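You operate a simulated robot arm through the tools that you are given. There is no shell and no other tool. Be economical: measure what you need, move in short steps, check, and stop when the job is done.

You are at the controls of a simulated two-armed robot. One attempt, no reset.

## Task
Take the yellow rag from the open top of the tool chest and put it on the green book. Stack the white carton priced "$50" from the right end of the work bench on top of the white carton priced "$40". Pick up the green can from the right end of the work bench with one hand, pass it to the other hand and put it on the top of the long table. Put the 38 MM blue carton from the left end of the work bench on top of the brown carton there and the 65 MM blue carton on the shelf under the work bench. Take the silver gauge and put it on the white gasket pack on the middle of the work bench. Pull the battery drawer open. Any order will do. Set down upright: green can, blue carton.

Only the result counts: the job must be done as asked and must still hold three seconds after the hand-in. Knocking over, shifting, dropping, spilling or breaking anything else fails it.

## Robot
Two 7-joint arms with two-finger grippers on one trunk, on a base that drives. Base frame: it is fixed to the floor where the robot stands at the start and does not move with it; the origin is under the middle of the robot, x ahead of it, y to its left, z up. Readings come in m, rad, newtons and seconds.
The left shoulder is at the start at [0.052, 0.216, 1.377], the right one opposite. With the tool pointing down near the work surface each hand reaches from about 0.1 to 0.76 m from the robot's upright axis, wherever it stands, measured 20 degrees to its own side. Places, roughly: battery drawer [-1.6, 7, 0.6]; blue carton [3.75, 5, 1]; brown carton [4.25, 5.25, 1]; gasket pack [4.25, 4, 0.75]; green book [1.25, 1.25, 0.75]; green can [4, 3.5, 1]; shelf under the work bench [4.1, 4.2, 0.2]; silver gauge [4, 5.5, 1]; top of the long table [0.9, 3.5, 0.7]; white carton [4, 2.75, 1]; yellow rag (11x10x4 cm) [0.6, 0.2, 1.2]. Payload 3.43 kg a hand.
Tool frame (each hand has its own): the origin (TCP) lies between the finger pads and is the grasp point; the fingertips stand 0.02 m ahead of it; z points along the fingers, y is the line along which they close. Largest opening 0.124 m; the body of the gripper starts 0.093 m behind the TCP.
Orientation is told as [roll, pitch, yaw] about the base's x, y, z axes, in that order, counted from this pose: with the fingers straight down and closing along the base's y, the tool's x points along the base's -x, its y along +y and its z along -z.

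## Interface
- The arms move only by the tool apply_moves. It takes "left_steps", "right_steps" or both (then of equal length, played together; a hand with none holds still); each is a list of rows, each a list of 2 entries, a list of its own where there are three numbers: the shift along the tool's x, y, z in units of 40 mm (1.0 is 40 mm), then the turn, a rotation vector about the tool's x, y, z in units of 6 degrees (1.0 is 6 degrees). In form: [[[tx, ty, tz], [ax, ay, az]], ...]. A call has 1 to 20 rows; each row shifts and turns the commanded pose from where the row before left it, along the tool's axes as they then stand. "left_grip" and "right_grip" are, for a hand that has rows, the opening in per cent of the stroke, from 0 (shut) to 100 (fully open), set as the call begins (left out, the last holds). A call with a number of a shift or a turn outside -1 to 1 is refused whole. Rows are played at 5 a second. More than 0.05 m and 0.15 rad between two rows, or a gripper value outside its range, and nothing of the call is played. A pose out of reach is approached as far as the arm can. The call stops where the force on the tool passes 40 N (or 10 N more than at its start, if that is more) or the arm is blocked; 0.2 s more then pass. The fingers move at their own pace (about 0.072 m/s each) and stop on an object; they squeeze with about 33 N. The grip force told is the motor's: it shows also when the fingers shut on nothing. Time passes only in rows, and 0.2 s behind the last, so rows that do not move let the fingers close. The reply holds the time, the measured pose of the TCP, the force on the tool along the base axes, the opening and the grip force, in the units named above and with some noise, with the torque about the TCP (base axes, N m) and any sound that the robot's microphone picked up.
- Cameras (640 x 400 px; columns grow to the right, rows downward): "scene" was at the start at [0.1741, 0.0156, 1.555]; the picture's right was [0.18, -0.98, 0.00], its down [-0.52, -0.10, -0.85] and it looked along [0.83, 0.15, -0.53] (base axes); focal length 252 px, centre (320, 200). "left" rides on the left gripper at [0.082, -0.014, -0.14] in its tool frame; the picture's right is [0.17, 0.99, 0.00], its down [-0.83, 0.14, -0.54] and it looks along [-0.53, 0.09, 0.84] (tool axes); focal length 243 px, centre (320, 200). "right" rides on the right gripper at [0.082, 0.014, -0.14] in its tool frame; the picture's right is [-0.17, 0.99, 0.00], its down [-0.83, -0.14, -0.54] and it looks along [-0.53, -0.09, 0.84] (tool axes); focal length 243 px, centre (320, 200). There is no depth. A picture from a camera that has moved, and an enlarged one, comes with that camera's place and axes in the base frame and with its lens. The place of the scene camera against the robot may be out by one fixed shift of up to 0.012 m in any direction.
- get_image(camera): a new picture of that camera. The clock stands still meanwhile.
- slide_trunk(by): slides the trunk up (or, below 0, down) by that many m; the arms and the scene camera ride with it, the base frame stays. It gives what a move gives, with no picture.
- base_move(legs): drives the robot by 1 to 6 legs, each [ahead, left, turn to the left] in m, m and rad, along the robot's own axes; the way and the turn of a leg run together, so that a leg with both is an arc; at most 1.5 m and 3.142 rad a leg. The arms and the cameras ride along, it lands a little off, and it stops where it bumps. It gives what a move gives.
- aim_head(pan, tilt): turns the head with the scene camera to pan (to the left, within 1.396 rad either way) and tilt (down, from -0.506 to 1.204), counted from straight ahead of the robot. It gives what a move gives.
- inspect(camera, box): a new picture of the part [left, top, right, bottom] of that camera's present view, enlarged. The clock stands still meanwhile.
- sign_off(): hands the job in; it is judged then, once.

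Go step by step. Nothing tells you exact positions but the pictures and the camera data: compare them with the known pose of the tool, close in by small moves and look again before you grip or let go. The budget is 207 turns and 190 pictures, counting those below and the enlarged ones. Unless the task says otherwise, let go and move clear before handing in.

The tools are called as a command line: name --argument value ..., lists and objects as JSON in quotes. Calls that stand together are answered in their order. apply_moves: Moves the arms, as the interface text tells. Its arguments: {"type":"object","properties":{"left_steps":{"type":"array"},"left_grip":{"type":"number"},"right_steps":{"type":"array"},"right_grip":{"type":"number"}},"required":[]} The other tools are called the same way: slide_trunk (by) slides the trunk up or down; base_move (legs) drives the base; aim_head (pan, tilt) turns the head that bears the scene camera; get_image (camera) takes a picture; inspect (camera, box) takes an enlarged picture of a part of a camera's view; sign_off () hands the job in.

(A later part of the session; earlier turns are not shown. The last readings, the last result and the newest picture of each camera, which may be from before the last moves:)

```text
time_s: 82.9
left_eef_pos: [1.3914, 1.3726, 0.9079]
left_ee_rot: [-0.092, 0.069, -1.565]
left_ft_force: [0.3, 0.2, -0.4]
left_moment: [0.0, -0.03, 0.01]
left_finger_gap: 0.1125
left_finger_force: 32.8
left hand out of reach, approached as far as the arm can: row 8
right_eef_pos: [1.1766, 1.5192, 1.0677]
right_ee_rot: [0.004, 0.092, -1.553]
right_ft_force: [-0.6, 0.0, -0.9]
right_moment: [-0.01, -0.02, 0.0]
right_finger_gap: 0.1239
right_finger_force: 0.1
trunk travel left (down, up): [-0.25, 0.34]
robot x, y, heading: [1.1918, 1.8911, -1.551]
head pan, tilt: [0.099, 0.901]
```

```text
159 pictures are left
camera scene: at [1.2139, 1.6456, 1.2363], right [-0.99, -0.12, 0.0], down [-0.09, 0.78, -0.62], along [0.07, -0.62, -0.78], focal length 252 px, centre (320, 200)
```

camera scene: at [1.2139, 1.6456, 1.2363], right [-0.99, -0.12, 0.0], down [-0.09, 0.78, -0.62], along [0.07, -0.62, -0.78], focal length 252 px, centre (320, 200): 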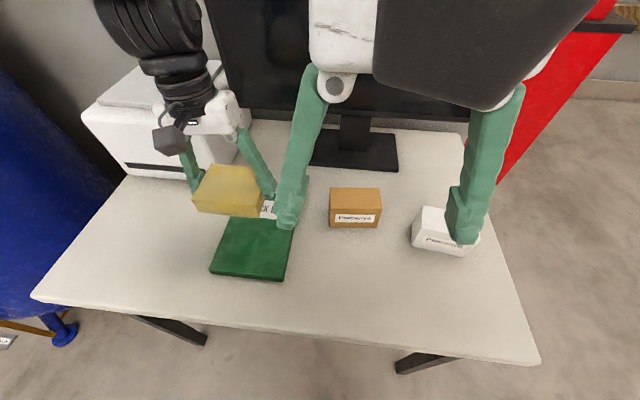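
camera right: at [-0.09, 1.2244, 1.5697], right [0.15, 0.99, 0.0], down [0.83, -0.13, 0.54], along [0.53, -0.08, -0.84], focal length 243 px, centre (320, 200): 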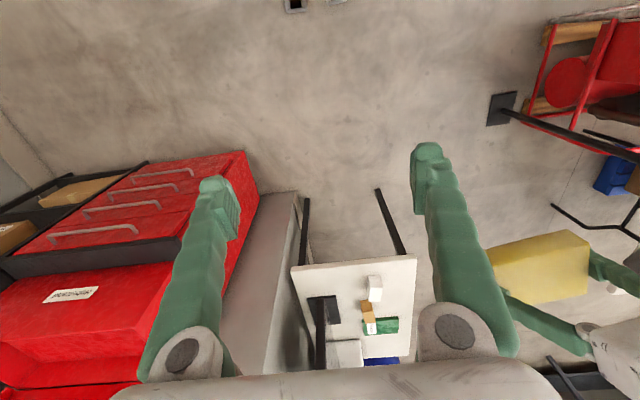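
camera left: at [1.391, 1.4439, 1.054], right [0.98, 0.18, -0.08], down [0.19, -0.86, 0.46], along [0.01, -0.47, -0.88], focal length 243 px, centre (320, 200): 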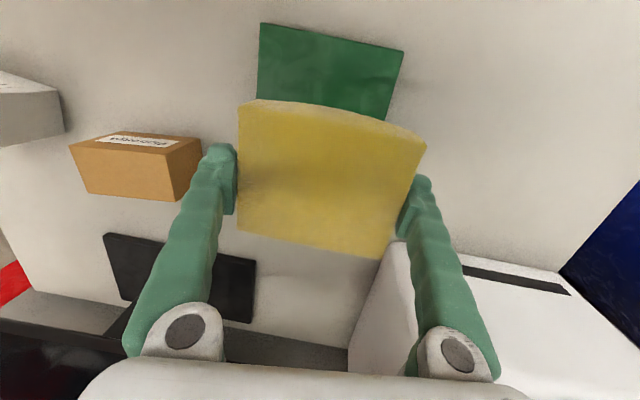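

base_move --legs '[[0, -0.022, 0]]'

apply_moves --left_steps '[[[-0.06, 0.08, 0.87], [0, 0, 0]], [[-0.06, 0.08, 0.87], [0, 0, 0]]]'

get_image --camera "scene"

get_image --camera "left"

```text
time_s: 83.9
left_eef_pos: [1.3689, 1.3718, 0.9089]
left_ee_rot: [-0.093, 0.068, -1.568]
left_ft_force: [0.0, -0.5, 0.0]
left_moment: [0.0, 0.0, -0.03]
left_finger_gap: 0.1123
left_finger_force: 32.7
right_eef_pos: [1.154, 1.519, 1.0694]
right_ee_rot: [0.005, 0.09, -1.554]
right_ft_force: [-0.1, -0.6, -1.6]
right_moment: [-0.01, 0.01, 0.02]
right_finger_gap: 0.1239
right_finger_force: 0.1
trunk travel left (down, up): [-0.25, 0.34]
robot x, y, heading: [1.1728, 1.8942, -1.552]
head pan, tilt: [0.099, 0.901]
```

```text
time_s: 84.5
left_eef_pos: [1.3708, 1.3744, 0.841]
left_ee_rot: [-0.093, 0.068, -1.564]
left_ft_force: [0.2, 0.0, 0.1]
left_moment: [0.0, -0.04, 0.01]
left_finger_gap: 0.1123
left_finger_force: 32.7
right_eef_pos: [1.1536, 1.5199, 1.0691]
right_ee_rot: [0.005, 0.091, -1.554]
right_ft_force: [-0.4, 0.0, -0.1]
right_moment: [-0.01, -0.04, 0.01]
right_finger_gap: 0.1241
right_finger_force: 0.1
trunk travel left (down, up): [-0.25, 0.34]
robot x, y, heading: [1.176, 1.8946, -1.555]
head pan, tilt: [0.099, 0.901]
```

```text
158 pictures are left
camera scene: at [1.1916, 1.646, 1.2365], right [-0.99, -0.12, 0.0], down [-0.09, 0.78, -0.62], along [0.07, -0.62, -0.78], focal length 252 px, centre (320, 200)
```

scene: 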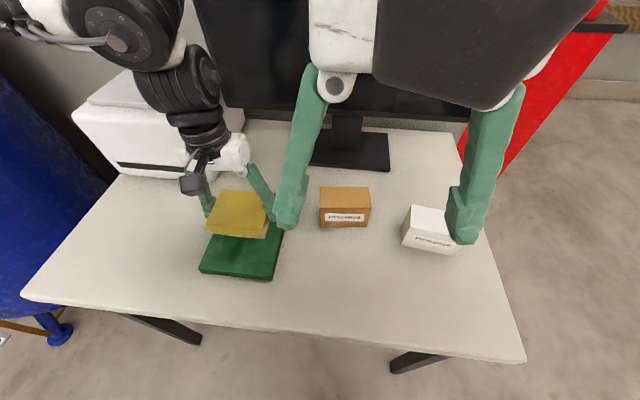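

```text
157 pictures are left
camera left: at [1.3694, 1.4462, 0.9867], right [0.98, 0.17, -0.08], down [0.19, -0.86, 0.47], along [0.01, -0.47, -0.88], focal length 243 px, centre (320, 200)
```

left: 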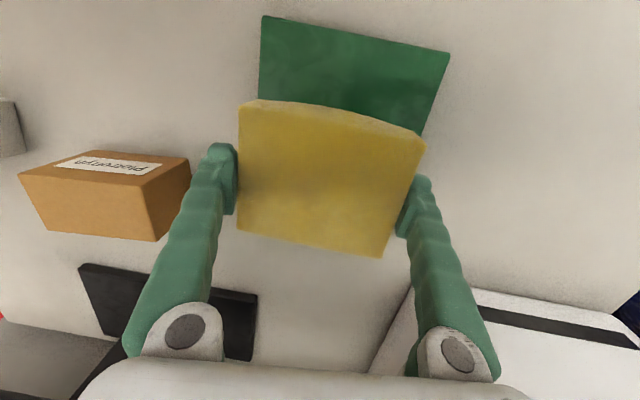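

apply_moves --left_steps '[[[-0.02, 0.03, 0.3], [0, 0, 0]], [[-0.02, 0.03, 0.3], [0, 0, 0]]]'

inspect --camera "scene" --box '[160, 140, 320, 300]'

```text
time_s: 85.1
left_eef_pos: [1.3692, 1.3732, 0.8156]
left_ee_rot: [-0.095, 0.069, -1.567]
left_ft_force: [0.4, 0.5, 0.9]
left_moment: [-0.03, 0.0, -0.01]
left_finger_gap: 0.1121
left_finger_force: 33.0
right_eef_pos: [1.1542, 1.5201, 1.0682]
right_ee_rot: [0.006, 0.091, -1.556]
right_ft_force: [-0.3, 0.2, 0.5]
right_moment: [0.01, -0.03, 0.04]
right_finger_gap: 0.124
right_finger_force: 0.1
trunk travel left (down, up): [-0.25, 0.34]
robot x, y, heading: [1.1728, 1.8935, -1.553]
head pan, tilt: [0.099, 0.901]
```

```text
2.50 times, centred on (240, 220) of scene
camera zoom: at [1.1916, 1.6463, 1.2365], right [-0.99, -0.12, 0.0], down [-0.09, 0.78, -0.62], along [0.07, -0.62, -0.78], focal length 629 px, centre (520, 150)
```

zoom: 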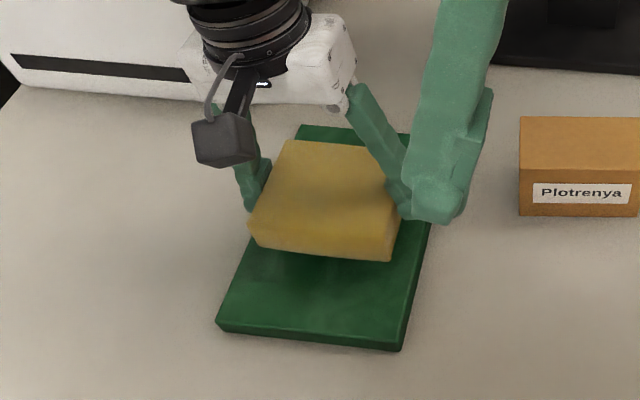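

apply_moves --left_steps '[[[0, 0.02, 0.2], [0, 0, 0]], [[0, 0.02, 0.15], [0, 0, 0]]]'

inspect --camera "scene" --box '[160, 140, 320, 300]'

```text
time_s: 85.7
left_eef_pos: [1.3699, 1.3738, 0.799]
left_ee_rot: [-0.095, 0.068, -1.567]
left_ft_force: [0.4, 0.5, -0.4]
left_moment: [-0.01, 0.04, -0.03]
left_finger_gap: 0.1119
left_finger_force: 33.0
right_eef_pos: [1.152, 1.5193, 1.0688]
right_ee_rot: [0.004, 0.09, -1.553]
right_ft_force: [-0.9, -0.2, 0.0]
right_moment: [-0.01, -0.01, 0.0]
right_finger_gap: 0.1238
right_finger_force: 0.1
trunk travel left (down, up): [-0.25, 0.34]
robot x, y, heading: [1.1731, 1.894, -1.556]
head pan, tilt: [0.099, 0.901]
```

```text
2.50 times, centred on (240, 220) of scene
camera zoom: at [1.1916, 1.6465, 1.2366], right [-0.99, -0.12, 0.0], down [-0.09, 0.78, -0.62], along [0.07, -0.62, -0.78], focal length 629 px, centre (520, 150)
```

zoom: 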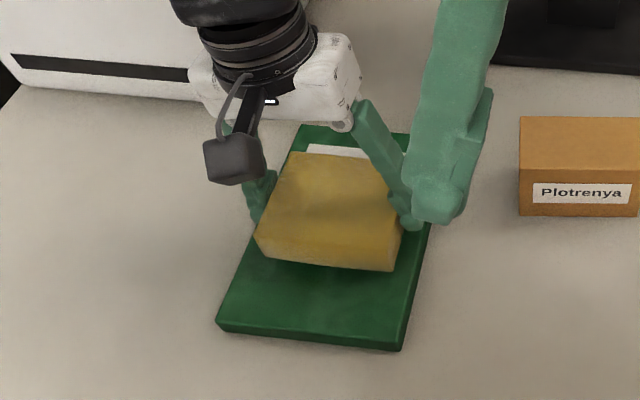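

apply_moves --left_steps '[[[0, 0.01, 0.15], [0, 0, 0]]]'

apply_moves --left_steps '[[[0, 0, 0], [0, 0, 0]], [[0, 0, 0], [0, 0, 0]], [[0, 0, -0.5], [0, 0, 0]], [[0, 0, -1], [0, 0, 0]], [[0, 0, -1], [0, 0, 0]]]' --left_grip 100

get_image --camera "scene"

get_image --camera "left"

```text
time_s: 86.1
left_eef_pos: [1.3692, 1.3741, 0.795]
left_ee_rot: [-0.095, 0.068, -1.568]
left_ft_force: [0.2, 0.0, -1.1]
left_moment: [0.03, 0.01, -0.02]
left_finger_gap: 0.1118
left_finger_force: 33.6
right_eef_pos: [1.1537, 1.5204, 1.0692]
right_ee_rot: [0.004, 0.09, -1.553]
right_ft_force: [0.4, 1.3, 0.6]
right_moment: [-0.03, -0.02, 0.0]
right_finger_gap: 0.1241
right_finger_force: 0.0
trunk travel left (down, up): [-0.25, 0.34]
robot x, y, heading: [1.1701, 1.8934, -1.551]
head pan, tilt: [0.099, 0.901]
```

```text
time_s: 87.3
left_eef_pos: [1.3804, 1.366, 0.8955]
left_ee_rot: [-0.094, 0.068, -1.569]
left_ft_force: [-0.2, 0.3, -1.1]
left_moment: [-0.02, -0.01, 0.02]
left_finger_gap: 0.124
left_finger_force: 0.0
right_eef_pos: [1.1535, 1.5204, 1.0694]
right_ee_rot: [0.005, 0.09, -1.555]
right_ft_force: [-0.4, -0.4, -0.9]
right_moment: [-0.07, -0.03, 0.0]
right_finger_gap: 0.124
right_finger_force: 0.0
trunk travel left (down, up): [-0.25, 0.34]
robot x, y, heading: [1.1719, 1.8895, -1.553]
head pan, tilt: [0.099, 0.901]
```

```text
154 pictures are left
camera scene: at [1.1913, 1.6472, 1.2367], right [-0.99, -0.12, 0.0], down [-0.09, 0.78, -0.62], along [0.07, -0.62, -0.78], focal length 252 px, centre (320, 200)
```

scene: 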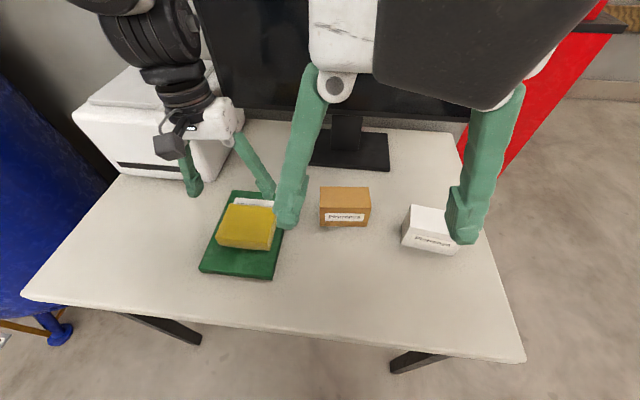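

```text
153 pictures are left
camera left: at [1.3788, 1.4387, 1.0407], right [0.98, 0.17, -0.08], down [0.19, -0.86, 0.47], along [0.01, -0.47, -0.88], focal length 243 px, centre (320, 200)
```

left: 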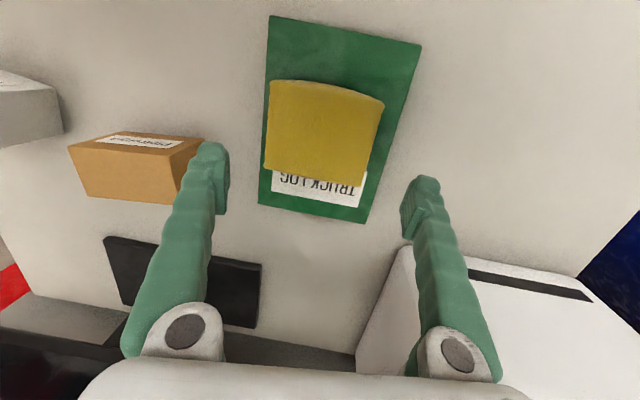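

The rag lies on the book. I'll raise the left hand, draw it in and look toward the work bench.

apply_moves --left_steps '[[[0.5, 0, -1], [0, 0, 0]], [[0.5, 0, -1], [0, 0, 0]], [[0.7, 0, -1], [0, 0, 0]], [[0.7, 0.3, -0.5], [0, 0, 0]]]'

aim_head --pan 1.39 --tilt 0.35

get_image --camera "scene"

```text
time_s: 88.3
left_eef_pos: [1.391, 1.4263, 1.0182]
left_ee_rot: [-0.095, 0.071, -1.566]
left_ft_force: [0.3, -0.2, 0.5]
left_moment: [0.03, 0.03, 0.02]
left_finger_gap: 0.1239
left_finger_force: 0.2
left hand out of reach, approached as far as the arm can: row 4
right_eef_pos: [1.1532, 1.521, 1.0696]
right_ee_rot: [0.005, 0.089, -1.555]
right_ft_force: [0.6, -0.1, -0.8]
right_moment: [0.02, -0.01, 0.03]
right_finger_gap: 0.1241
right_finger_force: 0.0
trunk travel left (down, up): [-0.25, 0.34]
robot x, y, heading: [1.1707, 1.8909, -1.557]
head pan, tilt: [0.099, 0.901]
```

```text
time_s: 89.7
left_eef_pos: [1.3905, 1.427, 1.0181]
left_ee_rot: [-0.094, 0.069, -1.567]
left_ft_force: [-0.1, -0.8, 0.5]
left_moment: [0.03, -0.01, -0.01]
left_finger_gap: 0.1241
left_finger_force: 0.0
right_eef_pos: [1.1538, 1.5198, 1.0686]
right_ee_rot: [0.004, 0.09, -1.553]
right_ft_force: [-0.1, 0.1, -0.5]
right_moment: [-0.02, -0.01, 0.0]
right_finger_gap: 0.1241
right_finger_force: 0.1
trunk travel left (down, up): [-0.25, 0.34]
robot x, y, heading: [1.1697, 1.892, -1.55]
head pan, tilt: [1.389, 0.351]
```

```text
152 pictures are left
camera scene: at [1.2746, 1.7063, 1.2841], right [-0.16, -0.99, 0.0], down [-0.34, 0.06, -0.94], along [0.93, -0.15, -0.34], focal length 252 px, centre (320, 200)
```

scene: 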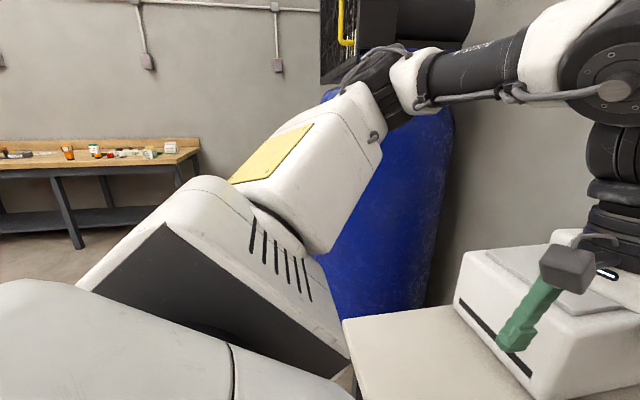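

The bench top is near z≈0.9, with its right end at about y≈2.6. I'll back off, turn half-way, drive +x between the tank and the long table, and then face +x.

base_move --legs '[[-0.22, 0, 0], [0, 0, 0.8], [0.45, 0.42, 0], [0, 0, 0.75]]'

aim_head --pan 0.3 --tilt 0.35

get_image --camera "scene"

```text
time_s: 103.0
left_eef_pos: [2.2519, 2.3431, 1.0186]
left_ee_rot: [-0.096, 0.069, 0.002]
left_ft_force: [0.5, 0.1, 0.3]
left_moment: [-0.02, 0.04, 0.01]
left_finger_gap: 0.1241
left_finger_force: 0.0
right_eef_pos: [2.159, 2.1058, 1.0685]
right_ee_rot: [0.004, 0.091, 0.015]
right_ft_force: [0.5, -0.1, 0.0]
right_moment: [0.02, 0.03, -0.01]
right_finger_gap: 0.1238
right_finger_force: 0.0
trunk travel left (down, up): [-0.25, 0.34]
robot x, y, heading: [1.7842, 2.1249, 0.016]
head pan, tilt: [1.389, 0.351]
```

```text
time_s: 104.4
left_eef_pos: [2.252, 2.3421, 1.0182]
left_ee_rot: [-0.096, 0.069, 0.001]
left_ft_force: [-0.3, 0.0, 0.0]
left_moment: [-0.04, 0.0, 0.01]
left_finger_gap: 0.1238
left_finger_force: 0.0
right_eef_pos: [2.1591, 2.1067, 1.068]
right_ee_rot: [0.004, 0.09, 0.016]
right_ft_force: [-0.1, -1.0, -0.1]
right_moment: [-0.02, 0.01, 0.0]
right_finger_gap: 0.1242
right_finger_force: 0.1
trunk travel left (down, up): [-0.25, 0.34]
robot x, y, heading: [1.7852, 2.1266, 0.016]
head pan, tilt: [0.3, 0.351]
```

```text
151 pictures are left
camera scene: at [2.0532, 2.1558, 1.2841], right [0.31, -0.95, 0.0], down [-0.33, -0.11, -0.94], along [0.89, 0.29, -0.34], focal length 252 px, centre (320, 200)
```

scene: 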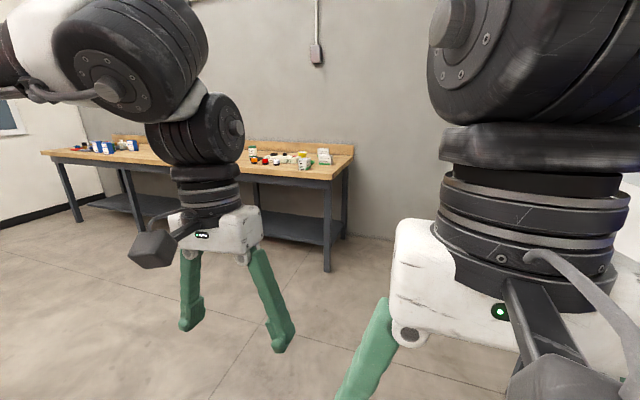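

base_move --legs '[[0.85, 0.7, 0]]'

aim_head --pan 0.0 --tilt 0.4

get_image --camera "scene"

```text
time_s: 113.9
left_eef_pos: [3.1086, 3.0041, 1.0185]
left_ee_rot: [-0.095, 0.067, -0.039]
left_ft_force: [-0.1, -0.9, 0.0]
left_moment: [-0.01, 0.0, 0.06]
left_finger_gap: 0.1239
left_finger_force: 0.1
right_eef_pos: [3.0045, 2.7699, 1.069]
right_ee_rot: [0.005, 0.091, -0.026]
right_ft_force: [0.2, 0.1, 0.0]
right_moment: [0.01, 0.02, 0.01]
right_finger_gap: 0.124
right_finger_force: 0.1
trunk travel left (down, up): [-0.25, 0.34]
robot x, y, heading: [2.6327, 2.8059, -0.031]
head pan, tilt: [0.3, 0.351]
```

```text
time_s: 114.7
left_eef_pos: [3.1088, 3.0024, 1.0175]
left_ee_rot: [-0.093, 0.067, -0.041]
left_ft_force: [-0.4, -0.4, 1.3]
left_moment: [-0.01, 0.01, 0.01]
left_finger_gap: 0.124
left_finger_force: 0.1
right_eef_pos: [3.0041, 2.7694, 1.0687]
right_ee_rot: [0.006, 0.091, -0.028]
right_ft_force: [0.1, 0.7, 0.6]
right_moment: [0.0, 0.01, -0.02]
right_finger_gap: 0.1237
right_finger_force: 0.0
trunk travel left (down, up): [-0.25, 0.34]
robot x, y, heading: [2.6326, 2.8093, -0.027]
head pan, tilt: [0.0, 0.4]
```

```text
150 pictures are left
camera scene: at [2.9049, 2.7975, 1.2796], right [-0.03, -1.0, 0.0], down [-0.39, 0.01, -0.92], along [0.92, -0.02, -0.39], focal length 252 px, centre (320, 200)
```

scene: 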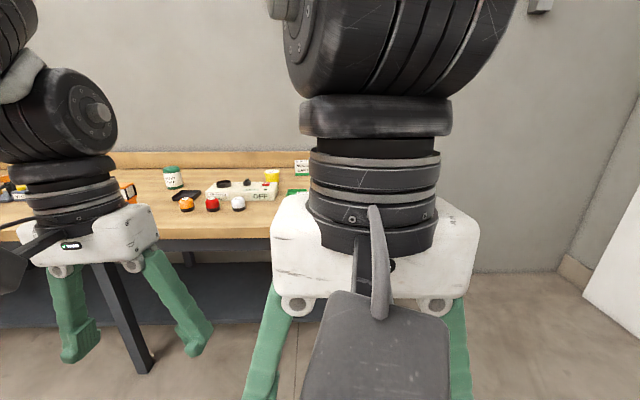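

I'll raise the trunk for a better view over the bench.

slide_trunk --by 0.2

aim_head --pan 0.1 --tilt 0.45

get_image --camera "scene"

get_image --camera "right"

get_image --camera "left"

```text
time_s: 116.9
left_eef_pos: [3.109, 3.0026, 1.2167]
left_ee_rot: [-0.094, 0.069, -0.04]
left_ft_force: [0.3, 1.2, -0.6]
left_moment: [0.0, 0.01, -0.03]
left_finger_gap: 0.124
left_finger_force: 0.1
right_eef_pos: [3.0051, 2.7696, 1.2691]
right_ee_rot: [0.003, 0.091, -0.027]
right_ft_force: [-0.2, -1.0, 0.3]
right_moment: [0.02, 0.0, 0.0]
right_finger_gap: 0.124
right_finger_force: 0.0
trunk travel left (down, up): [-0.45, 0.14]
robot x, y, heading: [2.6297, 2.8048, -0.023]
head pan, tilt: [0.0, 0.4]
```

```text
time_s: 117.5
left_eef_pos: [3.1098, 3.0021, 1.2175]
left_ee_rot: [-0.094, 0.069, -0.039]
left_ft_force: [0.2, 0.2, 0.0]
left_moment: [0.0, 0.0, 0.04]
left_finger_gap: 0.1239
left_finger_force: 0.0
right_eef_pos: [3.0057, 2.7714, 1.2696]
right_ee_rot: [0.006, 0.091, -0.027]
right_ft_force: [-0.1, 0.2, -0.4]
right_moment: [0.0, -0.01, 0.0]
right_finger_gap: 0.1238
right_finger_force: 0.0
trunk travel left (down, up): [-0.45, 0.14]
robot x, y, heading: [2.6333, 2.8007, -0.028]
head pan, tilt: [0.099, 0.45]
```

```text
149 pictures are left
camera scene: at [2.8505, 2.8079, 1.4778], right [0.07, -1.0, 0.0], down [-0.43, -0.03, -0.9], along [0.9, 0.07, -0.44], focal length 252 px, centre (320, 200)
```

scene: 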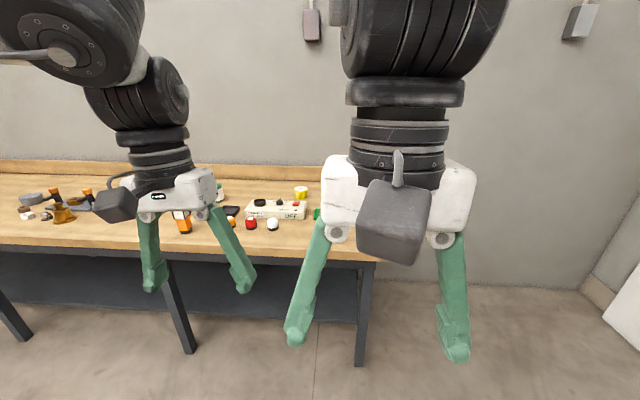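

```text
148 pictures are left
camera right: at [2.9351, 2.7844, 1.4156], right [0.19, 0.98, -0.01], down [0.87, -0.16, 0.46], along [0.45, -0.1, -0.89], focal length 243 px, centre (320, 200)
```

right: 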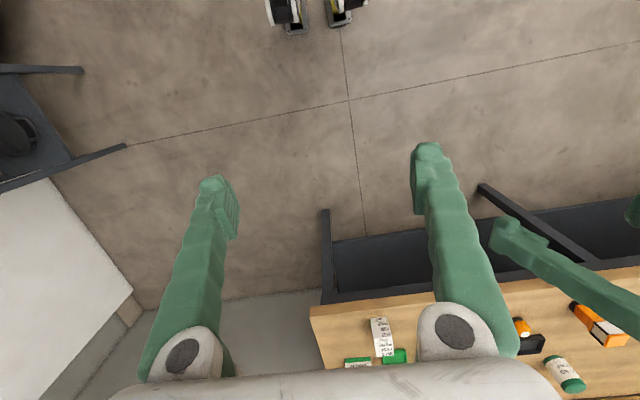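

```text
147 pictures are left
camera left: at [3.0372, 3.0055, 1.3647], right [-0.13, 0.99, -0.08], down [0.87, 0.15, 0.47], along [0.47, -0.01, -0.88], focal length 243 px, centre (320, 200)
```

left: 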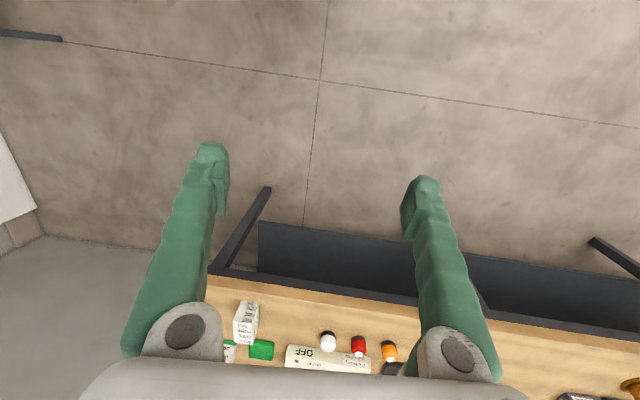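

The bench's front edge is at x≈3.6, its right end at y≈2.7 and its top near 0.87. I'll drive closer, spread the hands and look at the right-end items.

base_move --legs '[[0.45, 0.25, 0.025]]'

apply_moves --left_steps '[[[0.5, 1, -0.3], [0, 0, 0]], [[0.5, 1, -0.3], [0, 0, 0]], [[0.5, 1, -0.3], [0, 0, 0]], [[0.5, 1, 0], [0, 0, 0]]]' --right_steps '[[[0.5, -1, 0], [0, 0, 0]], [[0.5, -1, 0], [0, 0, 0]], [[0.5, -1, 0], [0, 0, 0]], [[0.5, -1, 0], [0, 0, 0]]]'

aim_head --pan 0.0 --tilt 0.75

get_image --camera "scene"

```text
time_s: 121.4
left_eef_pos: [3.5496, 3.2545, 1.2191]
left_ee_rot: [-0.094, 0.069, -0.011]
left_ft_force: [0.8, 0.4, -0.3]
left_moment: [-0.02, 0.0, -0.01]
left_finger_gap: 0.1241
left_finger_force: 0.0
right_eef_pos: [3.4526, 3.018, 1.2697]
right_ee_rot: [0.005, 0.091, 0.005]
right_ft_force: [-0.4, -0.2, 0.8]
right_moment: [-0.02, -0.05, 0.02]
right_finger_gap: 0.124
right_finger_force: 0.1
trunk travel left (down, up): [-0.45, 0.14]
robot x, y, heading: [3.0807, 3.0435, 0.007]
head pan, tilt: [0.099, 0.45]
```

```text
time_s: 122.4
left_eef_pos: [3.4708, 3.4147, 1.244]
left_ee_rot: [-0.093, 0.065, -0.011]
left_ft_force: [-0.5, 0.8, -0.5]
left_moment: [0.0, -0.06, 0.0]
left_finger_gap: 0.1239
left_finger_force: 0.1
right_eef_pos: [3.3732, 2.8569, 1.2761]
right_ee_rot: [0.005, 0.087, 0.006]
right_ft_force: [-1.0, -0.9, 0.6]
right_moment: [-0.01, -0.06, -0.04]
right_finger_gap: 0.1241
right_finger_force: 0.1
trunk travel left (down, up): [-0.45, 0.14]
robot x, y, heading: [3.0763, 3.0416, 0.006]
head pan, tilt: [0.099, 0.45]
```

```text
time_s: 123.2
left_eef_pos: [3.4767, 3.4152, 1.2437]
left_ee_rot: [-0.094, 0.068, -0.011]
left_ft_force: [0.4, 0.0, -0.3]
left_moment: [-0.01, -0.03, 0.02]
left_finger_gap: 0.1243
left_finger_force: 0.1
right_eef_pos: [3.3777, 2.8582, 1.2761]
right_ee_rot: [0.004, 0.091, 0.006]
right_ft_force: [-0.2, -0.8, 0.2]
right_moment: [0.02, -0.02, 0.01]
right_finger_gap: 0.1239
right_finger_force: 0.1
trunk travel left (down, up): [-0.45, 0.14]
robot x, y, heading: [3.0781, 3.0378, 0.005]
head pan, tilt: [0.0, 0.75]
```

```text
146 pictures are left
camera scene: at [3.2895, 3.0421, 1.4514], right [0.0, -1.0, 0.0], down [-0.68, 0.0, -0.73], along [0.73, 0.0, -0.68], focal length 252 px, centre (320, 200)
```

scene: 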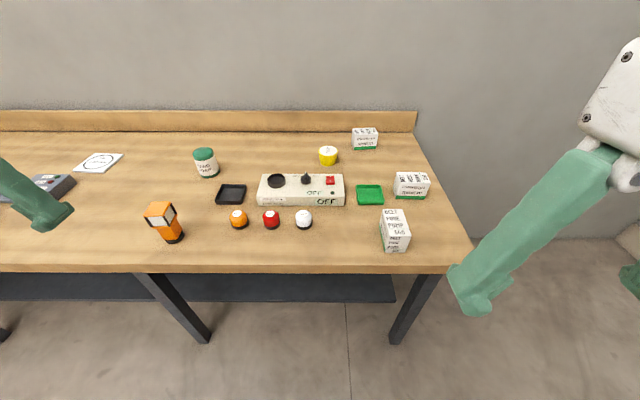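

inspect --camera "scene" --box '[340, 120, 440, 260]'

inspect --camera "scene" --box '[130, 130, 340, 260]'

```text
2.86 times, centred on (390, 190) of scene
camera zoom: at [3.2895, 3.0421, 1.4514], right [0.0, -1.0, 0.0], down [-0.68, 0.0, -0.73], along [0.73, 0.0, -0.68], focal length 719 px, centre (120, 229)
```

zoom: 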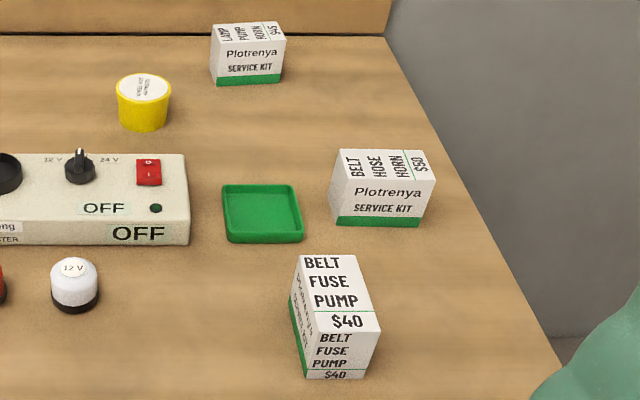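

```text
3.05 times, centred on (235, 195) of scene
camera zoom: at [3.2895, 3.0421, 1.4514], right [0.0, -1.0, 0.0], down [-0.68, 0.0, -0.73], along [0.73, 0.0, -0.68], focal length 767 px, centre (579, 215)
```

zoom: 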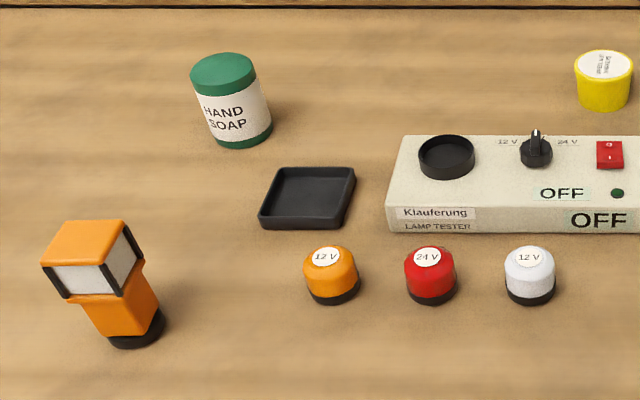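

The $50 carton is at about [3.93, 2.74] and the $40 carton at about [3.74, 2.84]. I'll drive closer so that the right hand can reach both.

base_move --legs '[[0.25, -0.08, 0]]'

get_image --camera "right"

get_image --camera "scene"

```text
time_s: 125.3
left_eef_pos: [3.7268, 3.3393, 1.2444]
left_ee_rot: [-0.095, 0.069, -0.01]
left_ft_force: [-0.6, 1.1, -0.4]
left_moment: [-0.01, -0.02, 0.01]
left_finger_gap: 0.1238
left_finger_force: 0.1
right_eef_pos: [3.6298, 2.7824, 1.2759]
right_ee_rot: [0.003, 0.089, 0.008]
right_ft_force: [-0.3, 0.7, 0.5]
right_moment: [0.01, -0.05, 0.0]
right_finger_gap: 0.1244
right_finger_force: 0.0
trunk travel left (down, up): [-0.45, 0.14]
robot x, y, heading: [3.3322, 2.9636, 0.007]
head pan, tilt: [0.0, 0.75]
```

```text
143 pictures are left
camera right: at [3.5591, 2.7941, 1.423], right [0.16, 0.99, -0.01], down [0.88, -0.14, 0.46], along [0.46, -0.08, -0.89], focal length 243 px, centre (320, 200)
```

right: 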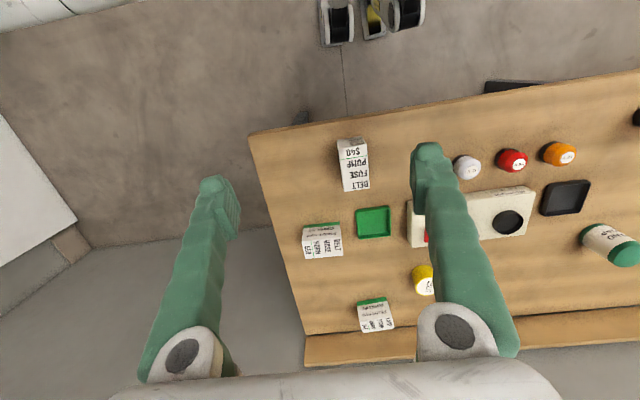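

```text
142 pictures are left
camera scene: at [3.5411, 2.9652, 1.4516], right [0.01, -1.0, 0.0], down [-0.68, 0.0, -0.73], along [0.73, 0.0, -0.68], focal length 252 px, centre (320, 200)
```

scene: 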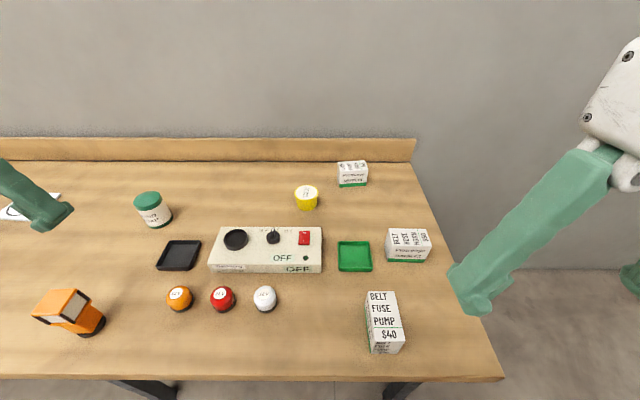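

inspect --camera "right" --box '[280, 120, 440, 270]'

inspect --camera "scene" --box '[340, 210, 460, 360]'

```text
2.67 times, centred on (360, 195) of right
camera zoom: at [3.5591, 2.7941, 1.423], right [0.16, 0.99, -0.01], down [0.88, -0.14, 0.46], along [0.46, -0.08, -0.89], focal length 647 px, centre (213, 213)
```

zoom: 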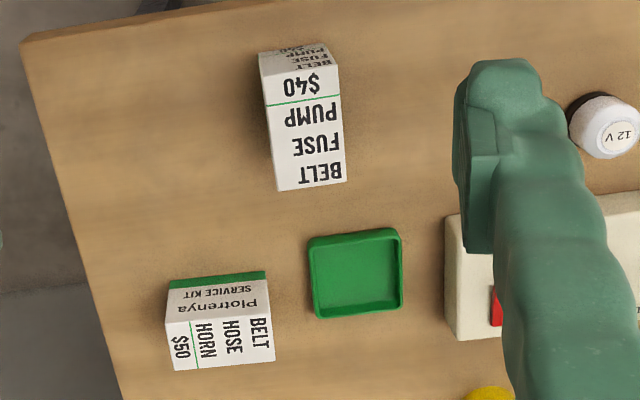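

```text
2.67 times, centred on (400, 285) of scene
camera zoom: at [3.5411, 2.9652, 1.4516], right [0.01, -1.0, 0.0], down [-0.68, 0.0, -0.73], along [0.73, 0.0, -0.68], focal length 671 px, centre (107, -27)
```

zoom: 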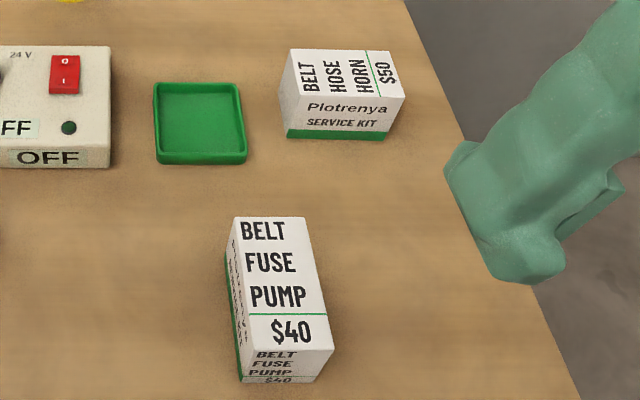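

The $40 carton lies at [3.748, 2.835] with its top at 0.94; the $50 carton lies at [3.937, 2.737], with its long side along y. I'll bring the right hand above the $50 carton.

apply_moves --right_steps '[[[0, 0, 0], [0, -0.85, 0.4]], [[-0.96, -0.14, 0.6], [0, 0, 0]], [[-0.96, -0.14, 0.6], [0, 0, 0]], [[-0.96, -0.14, 0.6], [0, 0, 0]], [[-0.96, -0.14, 0.6], [0, 0, 0]], [[-0.96, -0.14, 0.6], [0, 0, 0]], [[-0.96, -0.14, 0.6], [0, 0, 0]], [[-0.96, -0.14, 0.6], [0, 0, 0]], [[-0.96, -0.14, 0.6], [0, 0, 0]]]' --right_grip 100

get_image --camera "right"

get_image --camera "scene"

```text
time_s: 127.3
left_eef_pos: [3.7294, 3.3385, 1.2431]
left_ee_rot: [-0.092, 0.069, -0.009]
left_ft_force: [0.8, -0.8, -0.4]
left_moment: [0.02, 0.0, -0.01]
left_finger_gap: 0.1239
left_finger_force: 0.0
right_eef_pos: [3.7367, 2.7615, 1.2085]
right_ee_rot: [0.002, 0.002, -0.037]
right_ft_force: [-0.7, -0.4, -0.1]
right_moment: [-0.02, 0.0, -0.01]
right_finger_gap: 0.124
right_finger_force: 0.1
right hand out of reach, approached as far as the arm can: row 4, 5, 6, 7, 8, 9
trunk travel left (down, up): [-0.45, 0.14]
robot x, y, heading: [3.3351, 2.9653, 0.008]
head pan, tilt: [0.0, 0.75]
```

```text
139 pictures are left
camera right: at [3.6533, 2.7775, 1.3478], right [0.2, 0.98, 0.0], down [0.83, -0.17, 0.54], along [0.53, -0.11, -0.84], focal length 243 px, centre (320, 200)
```

right: 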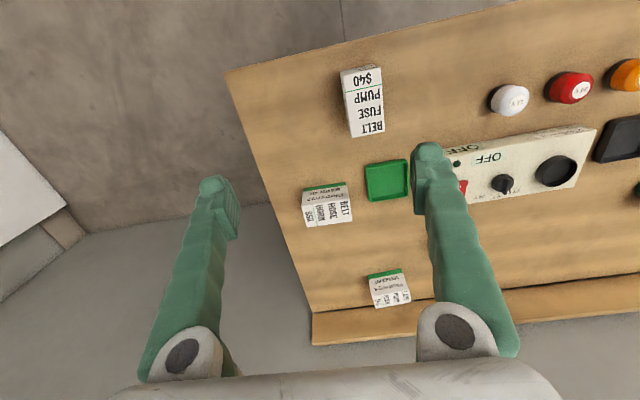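

```text
138 pictures are left
camera scene: at [3.543, 2.9646, 1.4513], right [0.01, -1.0, 0.0], down [-0.68, 0.0, -0.73], along [0.73, 0.0, -0.68], focal length 252 px, centre (320, 200)
```

scene: 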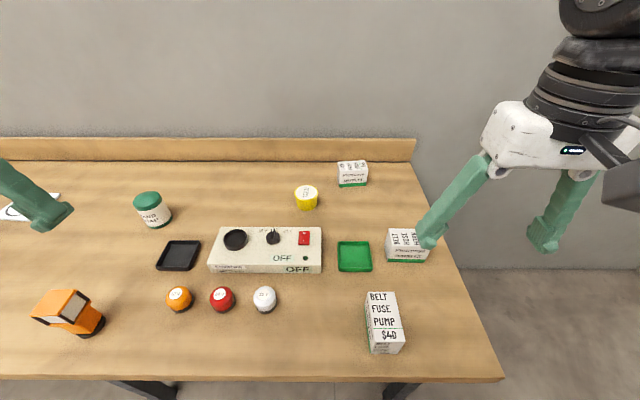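

Reach improves lower down, so I'll descend to about 1.05 first and then go forward.

apply_moves --right_steps '[[[0, 0, 1], [0, 0, 0]], [[0, 0, 1], [0, 0, 0]], [[0, 0, 1], [0, 0, 0]], [[0, 0, 0.9], [0, 0, 0]], [[-1, -0.15, 0], [0, 0, 0]], [[-1, -0.15, 0], [0, 0, 0]], [[-1, -0.15, 0], [0, 0, 0]], [[-1, -0.1, 0], [0, 0, 0]], [[-0.8, -0.1, 0], [0, 0, 0]]]'

get_image --camera "right"

```text
time_s: 129.3
left_eef_pos: [3.7275, 3.3445, 1.242]
left_ee_rot: [-0.097, 0.07, -0.01]
left_ft_force: [-0.2, 0.6, -0.2]
left_moment: [-0.05, -0.01, 0.05]
left_finger_gap: 0.1242
left_finger_force: 0.2
right_eef_pos: [3.8692, 2.809, 1.0552]
right_ee_rot: [-0.003, -0.003, -0.039]
right_ft_force: [0.5, 0.3, -0.4]
right_moment: [-0.05, -0.02, 0.01]
right_finger_gap: 0.124
right_finger_force: 0.2
right hand out of reach, approached as far as the arm can: row 5, 6, 7, 8, 9
trunk travel left (down, up): [-0.45, 0.14]
robot x, y, heading: [3.3334, 2.9661, 0.01]
head pan, tilt: [0.0, 0.75]
```

```text
137 pictures are left
camera right: at [3.7854, 2.8267, 1.1944], right [0.2, 0.98, 0.0], down [0.82, -0.17, 0.54], along [0.53, -0.11, -0.84], focal length 243 px, centre (320, 200)
```

right: 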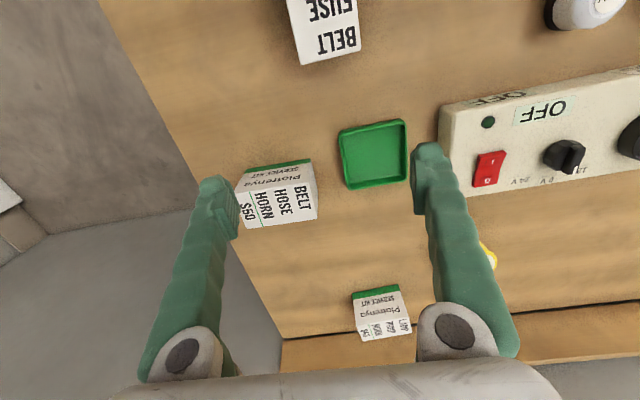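

base_move --legs '[[0.06, -0.072, 0]]'

get_image --camera "right"

```text
time_s: 130.9
left_eef_pos: [3.787, 3.2699, 1.243]
left_ee_rot: [-0.096, 0.068, -0.011]
left_ft_force: [-0.3, 1.6, 0.1]
left_moment: [-0.01, 0.02, 0.02]
left_finger_gap: 0.1239
left_finger_force: 0.0
right_eef_pos: [3.9254, 2.7378, 1.0559]
right_ee_rot: [0.0, -0.002, -0.042]
right_ft_force: [0.7, -0.9, -0.3]
right_moment: [-0.01, 0.02, -0.02]
right_finger_gap: 0.1241
right_finger_force: 0.1
trunk travel left (down, up): [-0.45, 0.14]
robot x, y, heading: [3.39, 2.8962, -0.0]
head pan, tilt: [0.0, 0.75]
```

```text
136 pictures are left
camera right: at [3.8434, 2.7538, 1.194], right [0.21, 0.98, 0.0], down [0.82, -0.17, 0.54], along [0.53, -0.11, -0.84], focal length 243 px, centre (320, 200)
```

right: 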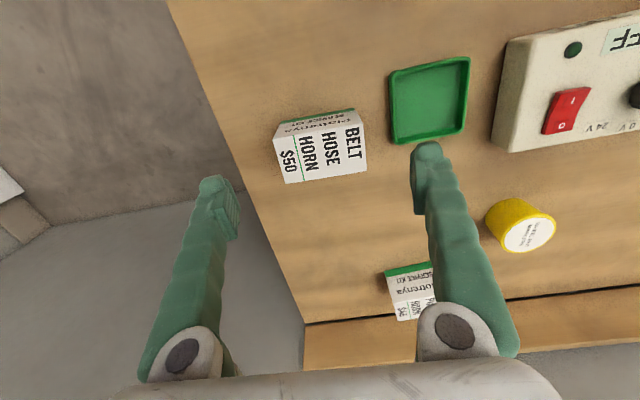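

apply_moves --right_steps '[[[-0.16, -0.03, 0.8], [0, 0, 0]], [[-0.16, -0.03, 0.8], [0, 0, 0]], [[-0.16, 0, 0.7], [0, 0, 0.2]]]' --right_grip 92

get_image --camera "right"

inspect --camera "scene" --box '[320, 180, 520, 380]'

```text
time_s: 131.7
left_eef_pos: [3.7887, 3.2693, 1.2419]
left_ee_rot: [-0.095, 0.071, -0.011]
left_ft_force: [-0.9, -1.1, -0.1]
left_moment: [0.02, -0.01, -0.03]
left_finger_gap: 0.1244
left_finger_force: 0.0
right_eef_pos: [3.9383, 2.7426, 0.9631]
right_ee_rot: [0.0, -0.005, -0.066]
right_ft_force: [0.1, 0.8, -1.2]
right_moment: [-0.01, 0.01, 0.03]
right_finger_gap: 0.1141
right_finger_force: 0.0
right hand out of reach, approached as far as the arm can: row 1, 2
trunk travel left (down, up): [-0.45, 0.14]
robot x, y, heading: [3.3947, 2.8919, 0.002]
head pan, tilt: [0.0, 0.75]
```

```text
135 pictures are left
camera right: at [3.8564, 2.7617, 1.1028], right [0.23, 0.97, 0.0], down [0.82, -0.19, 0.54], along [0.53, -0.12, -0.84], focal length 243 px, centre (320, 200)
```

right: 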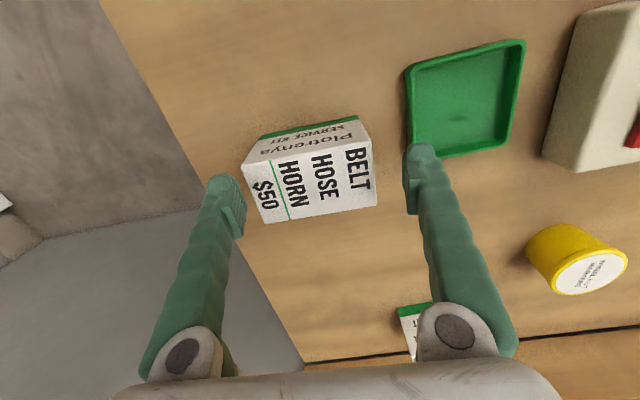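

```text
2.00 times, centred on (420, 280) of scene
camera zoom: at [3.6023, 2.8946, 1.4512], right [0.01, -1.0, 0.0], down [-0.68, 0.0, -0.73], along [0.73, 0.0, -0.68], focal length 503 px, centre (120, 40)
```

zoom: 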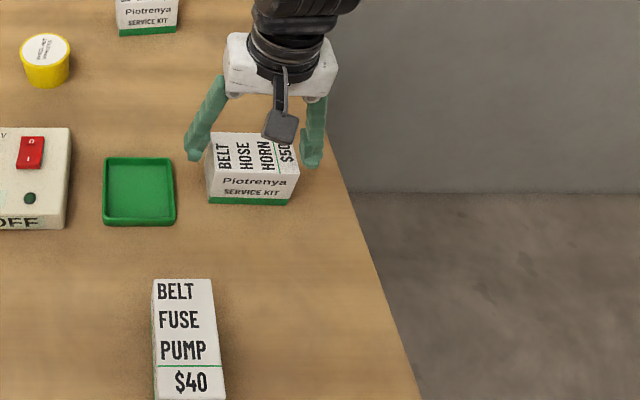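

apply_moves --right_steps '[[[0.0, -0.13, 0.7], [0, 0, 0]], [[0, 0, 0.65], [0, 0, 0]]]'

get_image --camera "right"

```text
time_s: 132.1
left_eef_pos: [3.7853, 3.2704, 1.2439]
left_ee_rot: [-0.094, 0.065, -0.01]
left_ft_force: [-0.9, 0.2, -0.2]
left_moment: [0.01, 0.04, 0.01]
left_finger_gap: 0.124
left_finger_force: 0.0
right_eef_pos: [3.9355, 2.7451, 0.9487]
right_ee_rot: [-0.001, -0.011, -0.068]
right_ft_force: [-6.1, 1.8, 25.1]
right_moment: [-1.54, 0.37, -0.41]
right_finger_gap: 0.1163
right_finger_force: 1.9
right hand out of reach, approached as far as the arm can: row 1, 2
trunk travel left (down, up): [-0.45, 0.14]
robot x, y, heading: [3.3899, 2.8935, 0.007]
head pan, tilt: [0.0, 0.75]
stopped in row 2 (right hand): the force on the tool passed its limit at 66 N (the readings are from after the stop); the commanded pose is now the measured one
```

```text
133 pictures are left
camera right: at [3.8515, 2.7641, 1.0889], right [0.23, 0.97, 0.0], down [0.81, -0.2, 0.55], along [0.53, -0.13, -0.84], focal length 243 px, centre (320, 200)
```

right: 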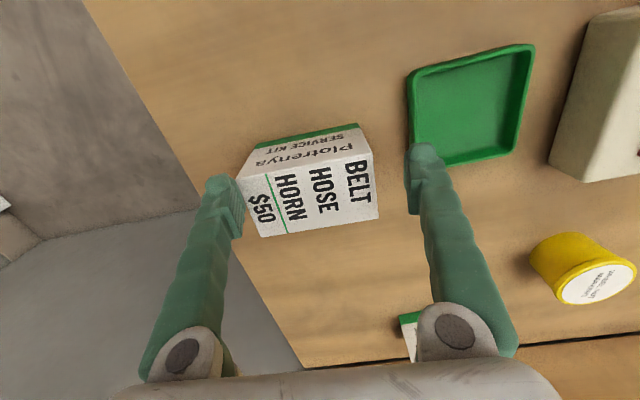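

A finger touched the carton's edge, about 7 mm off centre. I'll rise, open fully and shift the base 1 cm to the right.

apply_moves --right_steps '[[[0, 0, -0.6], [0, 0, 0]], [[0, 0, 0], [0, 0, 0.2]]]' --right_grip 100

base_move --legs '[[0.012, -0.012, 0]]'

get_image --camera "right"

```text
time_s: 132.7
left_eef_pos: [3.7867, 3.2685, 1.2428]
left_ee_rot: [-0.093, 0.068, -0.011]
left_ft_force: [0.3, 0.1, 0.2]
left_moment: [-0.01, -0.02, 0.01]
left_finger_gap: 0.1242
left_finger_force: 0.1
right_eef_pos: [3.9348, 2.7448, 0.9709]
right_ee_rot: [0.0, -0.008, -0.089]
right_ft_force: [0.0, 0.1, -0.3]
right_moment: [0.01, 0.01, 0.0]
right_finger_gap: 0.1239
right_finger_force: 0.0
trunk travel left (down, up): [-0.45, 0.14]
robot x, y, heading: [3.3962, 2.8929, 0.002]
head pan, tilt: [0.0, 0.75]
```

```text
time_s: 133.6
left_eef_pos: [3.798, 3.2604, 1.2437]
left_ee_rot: [-0.096, 0.066, -0.01]
left_ft_force: [0.1, 1.0, 0.6]
left_moment: [-0.05, -0.02, -0.02]
left_finger_gap: 0.1241
left_finger_force: 0.0
right_eef_pos: [3.9463, 2.7337, 0.9732]
right_ee_rot: [-0.004, -0.012, -0.088]
right_ft_force: [-0.5, 0.5, 0.6]
right_moment: [-0.04, -0.06, 0.0]
right_finger_gap: 0.1242
right_finger_force: 0.1
trunk travel left (down, up): [-0.45, 0.14]
robot x, y, heading: [3.4032, 2.8818, 0.009]
head pan, tilt: [0.0, 0.75]
```

```text
132 pictures are left
camera right: at [3.8623, 2.7551, 1.1113], right [0.25, 0.97, 0.0], down [0.81, -0.21, 0.55], along [0.53, -0.14, -0.84], focal length 243 px, centre (320, 200)
```

right: 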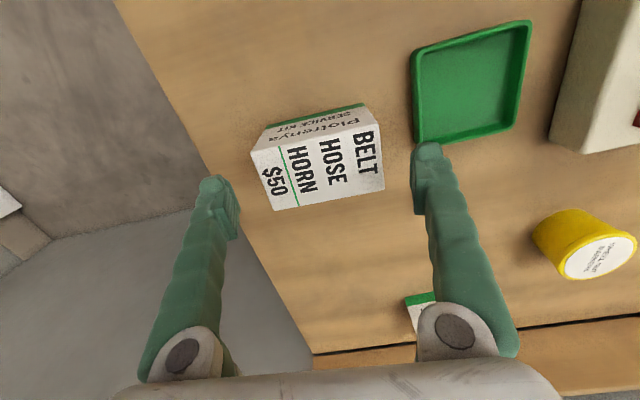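

apply_moves --right_steps '[[[0.1, 0, 0.6], [0, 0, 0]], [[0.1, 0, 0.6], [0, 0, 0]], [[0, 0, 0.45], [0, 0, 0]]]'

get_image --camera "right"

```text
time_s: 134.4
left_eef_pos: [3.7992, 3.2572, 1.2433]
left_ee_rot: [-0.096, 0.069, -0.01]
left_ft_force: [0.4, 1.8, -0.3]
left_moment: [0.01, 0.03, 0.01]
left_finger_gap: 0.1242
left_finger_force: 0.0
right_eef_pos: [3.9404, 2.7346, 0.9036]
right_ee_rot: [0.0, -0.008, -0.089]
right_ft_force: [0.3, -0.1, -0.7]
right_moment: [-0.01, 0.0, 0.0]
right_finger_gap: 0.124
right_finger_force: 0.0
trunk travel left (down, up): [-0.45, 0.14]
robot x, y, heading: [3.4022, 2.88, 0.007]
head pan, tilt: [0.0, 0.75]
```

```text
131 pictures are left
camera right: at [3.8574, 2.7551, 1.0434], right [0.25, 0.97, 0.0], down [0.81, -0.21, 0.55], along [0.53, -0.14, -0.84], focal length 243 px, centre (320, 200)
```

right: 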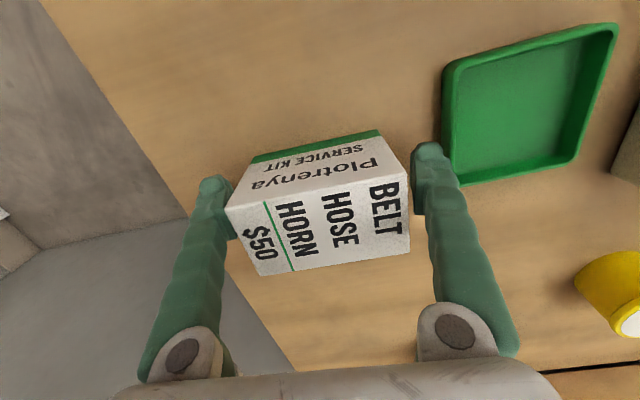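

The fingers are around the carton. I'll close and lift.

apply_moves --right_steps '[[[0, 0, 0], [0, 0, 0]], [[0, 0, 0], [0, 0, 0]], [[0, 0, 0], [0, 0, 0]], [[0, 0, -1], [0, 0, 0]], [[0, 0, -1], [0, 0, 0]], [[0, 0, -0.6], [0, 0, 0]]]' --right_grip 0

get_image --camera "right"

```text
time_s: 135.8
left_eef_pos: [3.7992, 3.2572, 1.2433]
left_ee_rot: [-0.095, 0.069, -0.011]
left_ft_force: [-0.2, -0.1, 0.2]
left_moment: [0.01, 0.0, 0.0]
left_finger_gap: 0.124
left_finger_force: 0.0
right_eef_pos: [3.9383, 2.7363, 1.0089]
right_ee_rot: [0.0, -0.007, -0.089]
right_ft_force: [-0.4, -0.7, -3.1]
right_moment: [-0.01, 0.02, -0.02]
right_finger_gap: 0.1109
right_finger_force: 32.6
trunk travel left (down, up): [-0.45, 0.14]
robot x, y, heading: [3.4015, 2.8826, 0.007]
head pan, tilt: [0.0, 0.75]
```

```text
130 pictures are left
camera right: at [3.8557, 2.7562, 1.148], right [0.25, 0.97, 0.0], down [0.81, -0.21, 0.55], along [0.53, -0.14, -0.84], focal length 243 px, centre (320, 200)
```

right: 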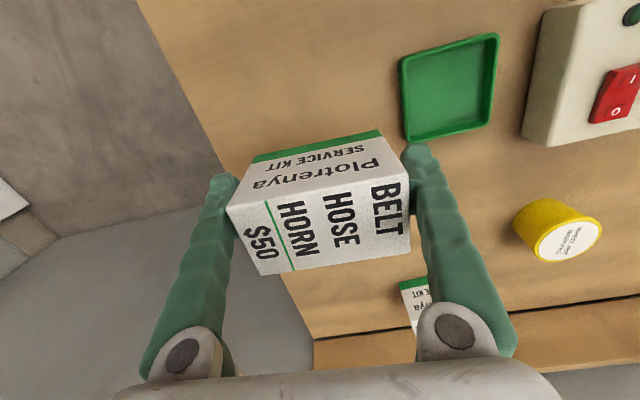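

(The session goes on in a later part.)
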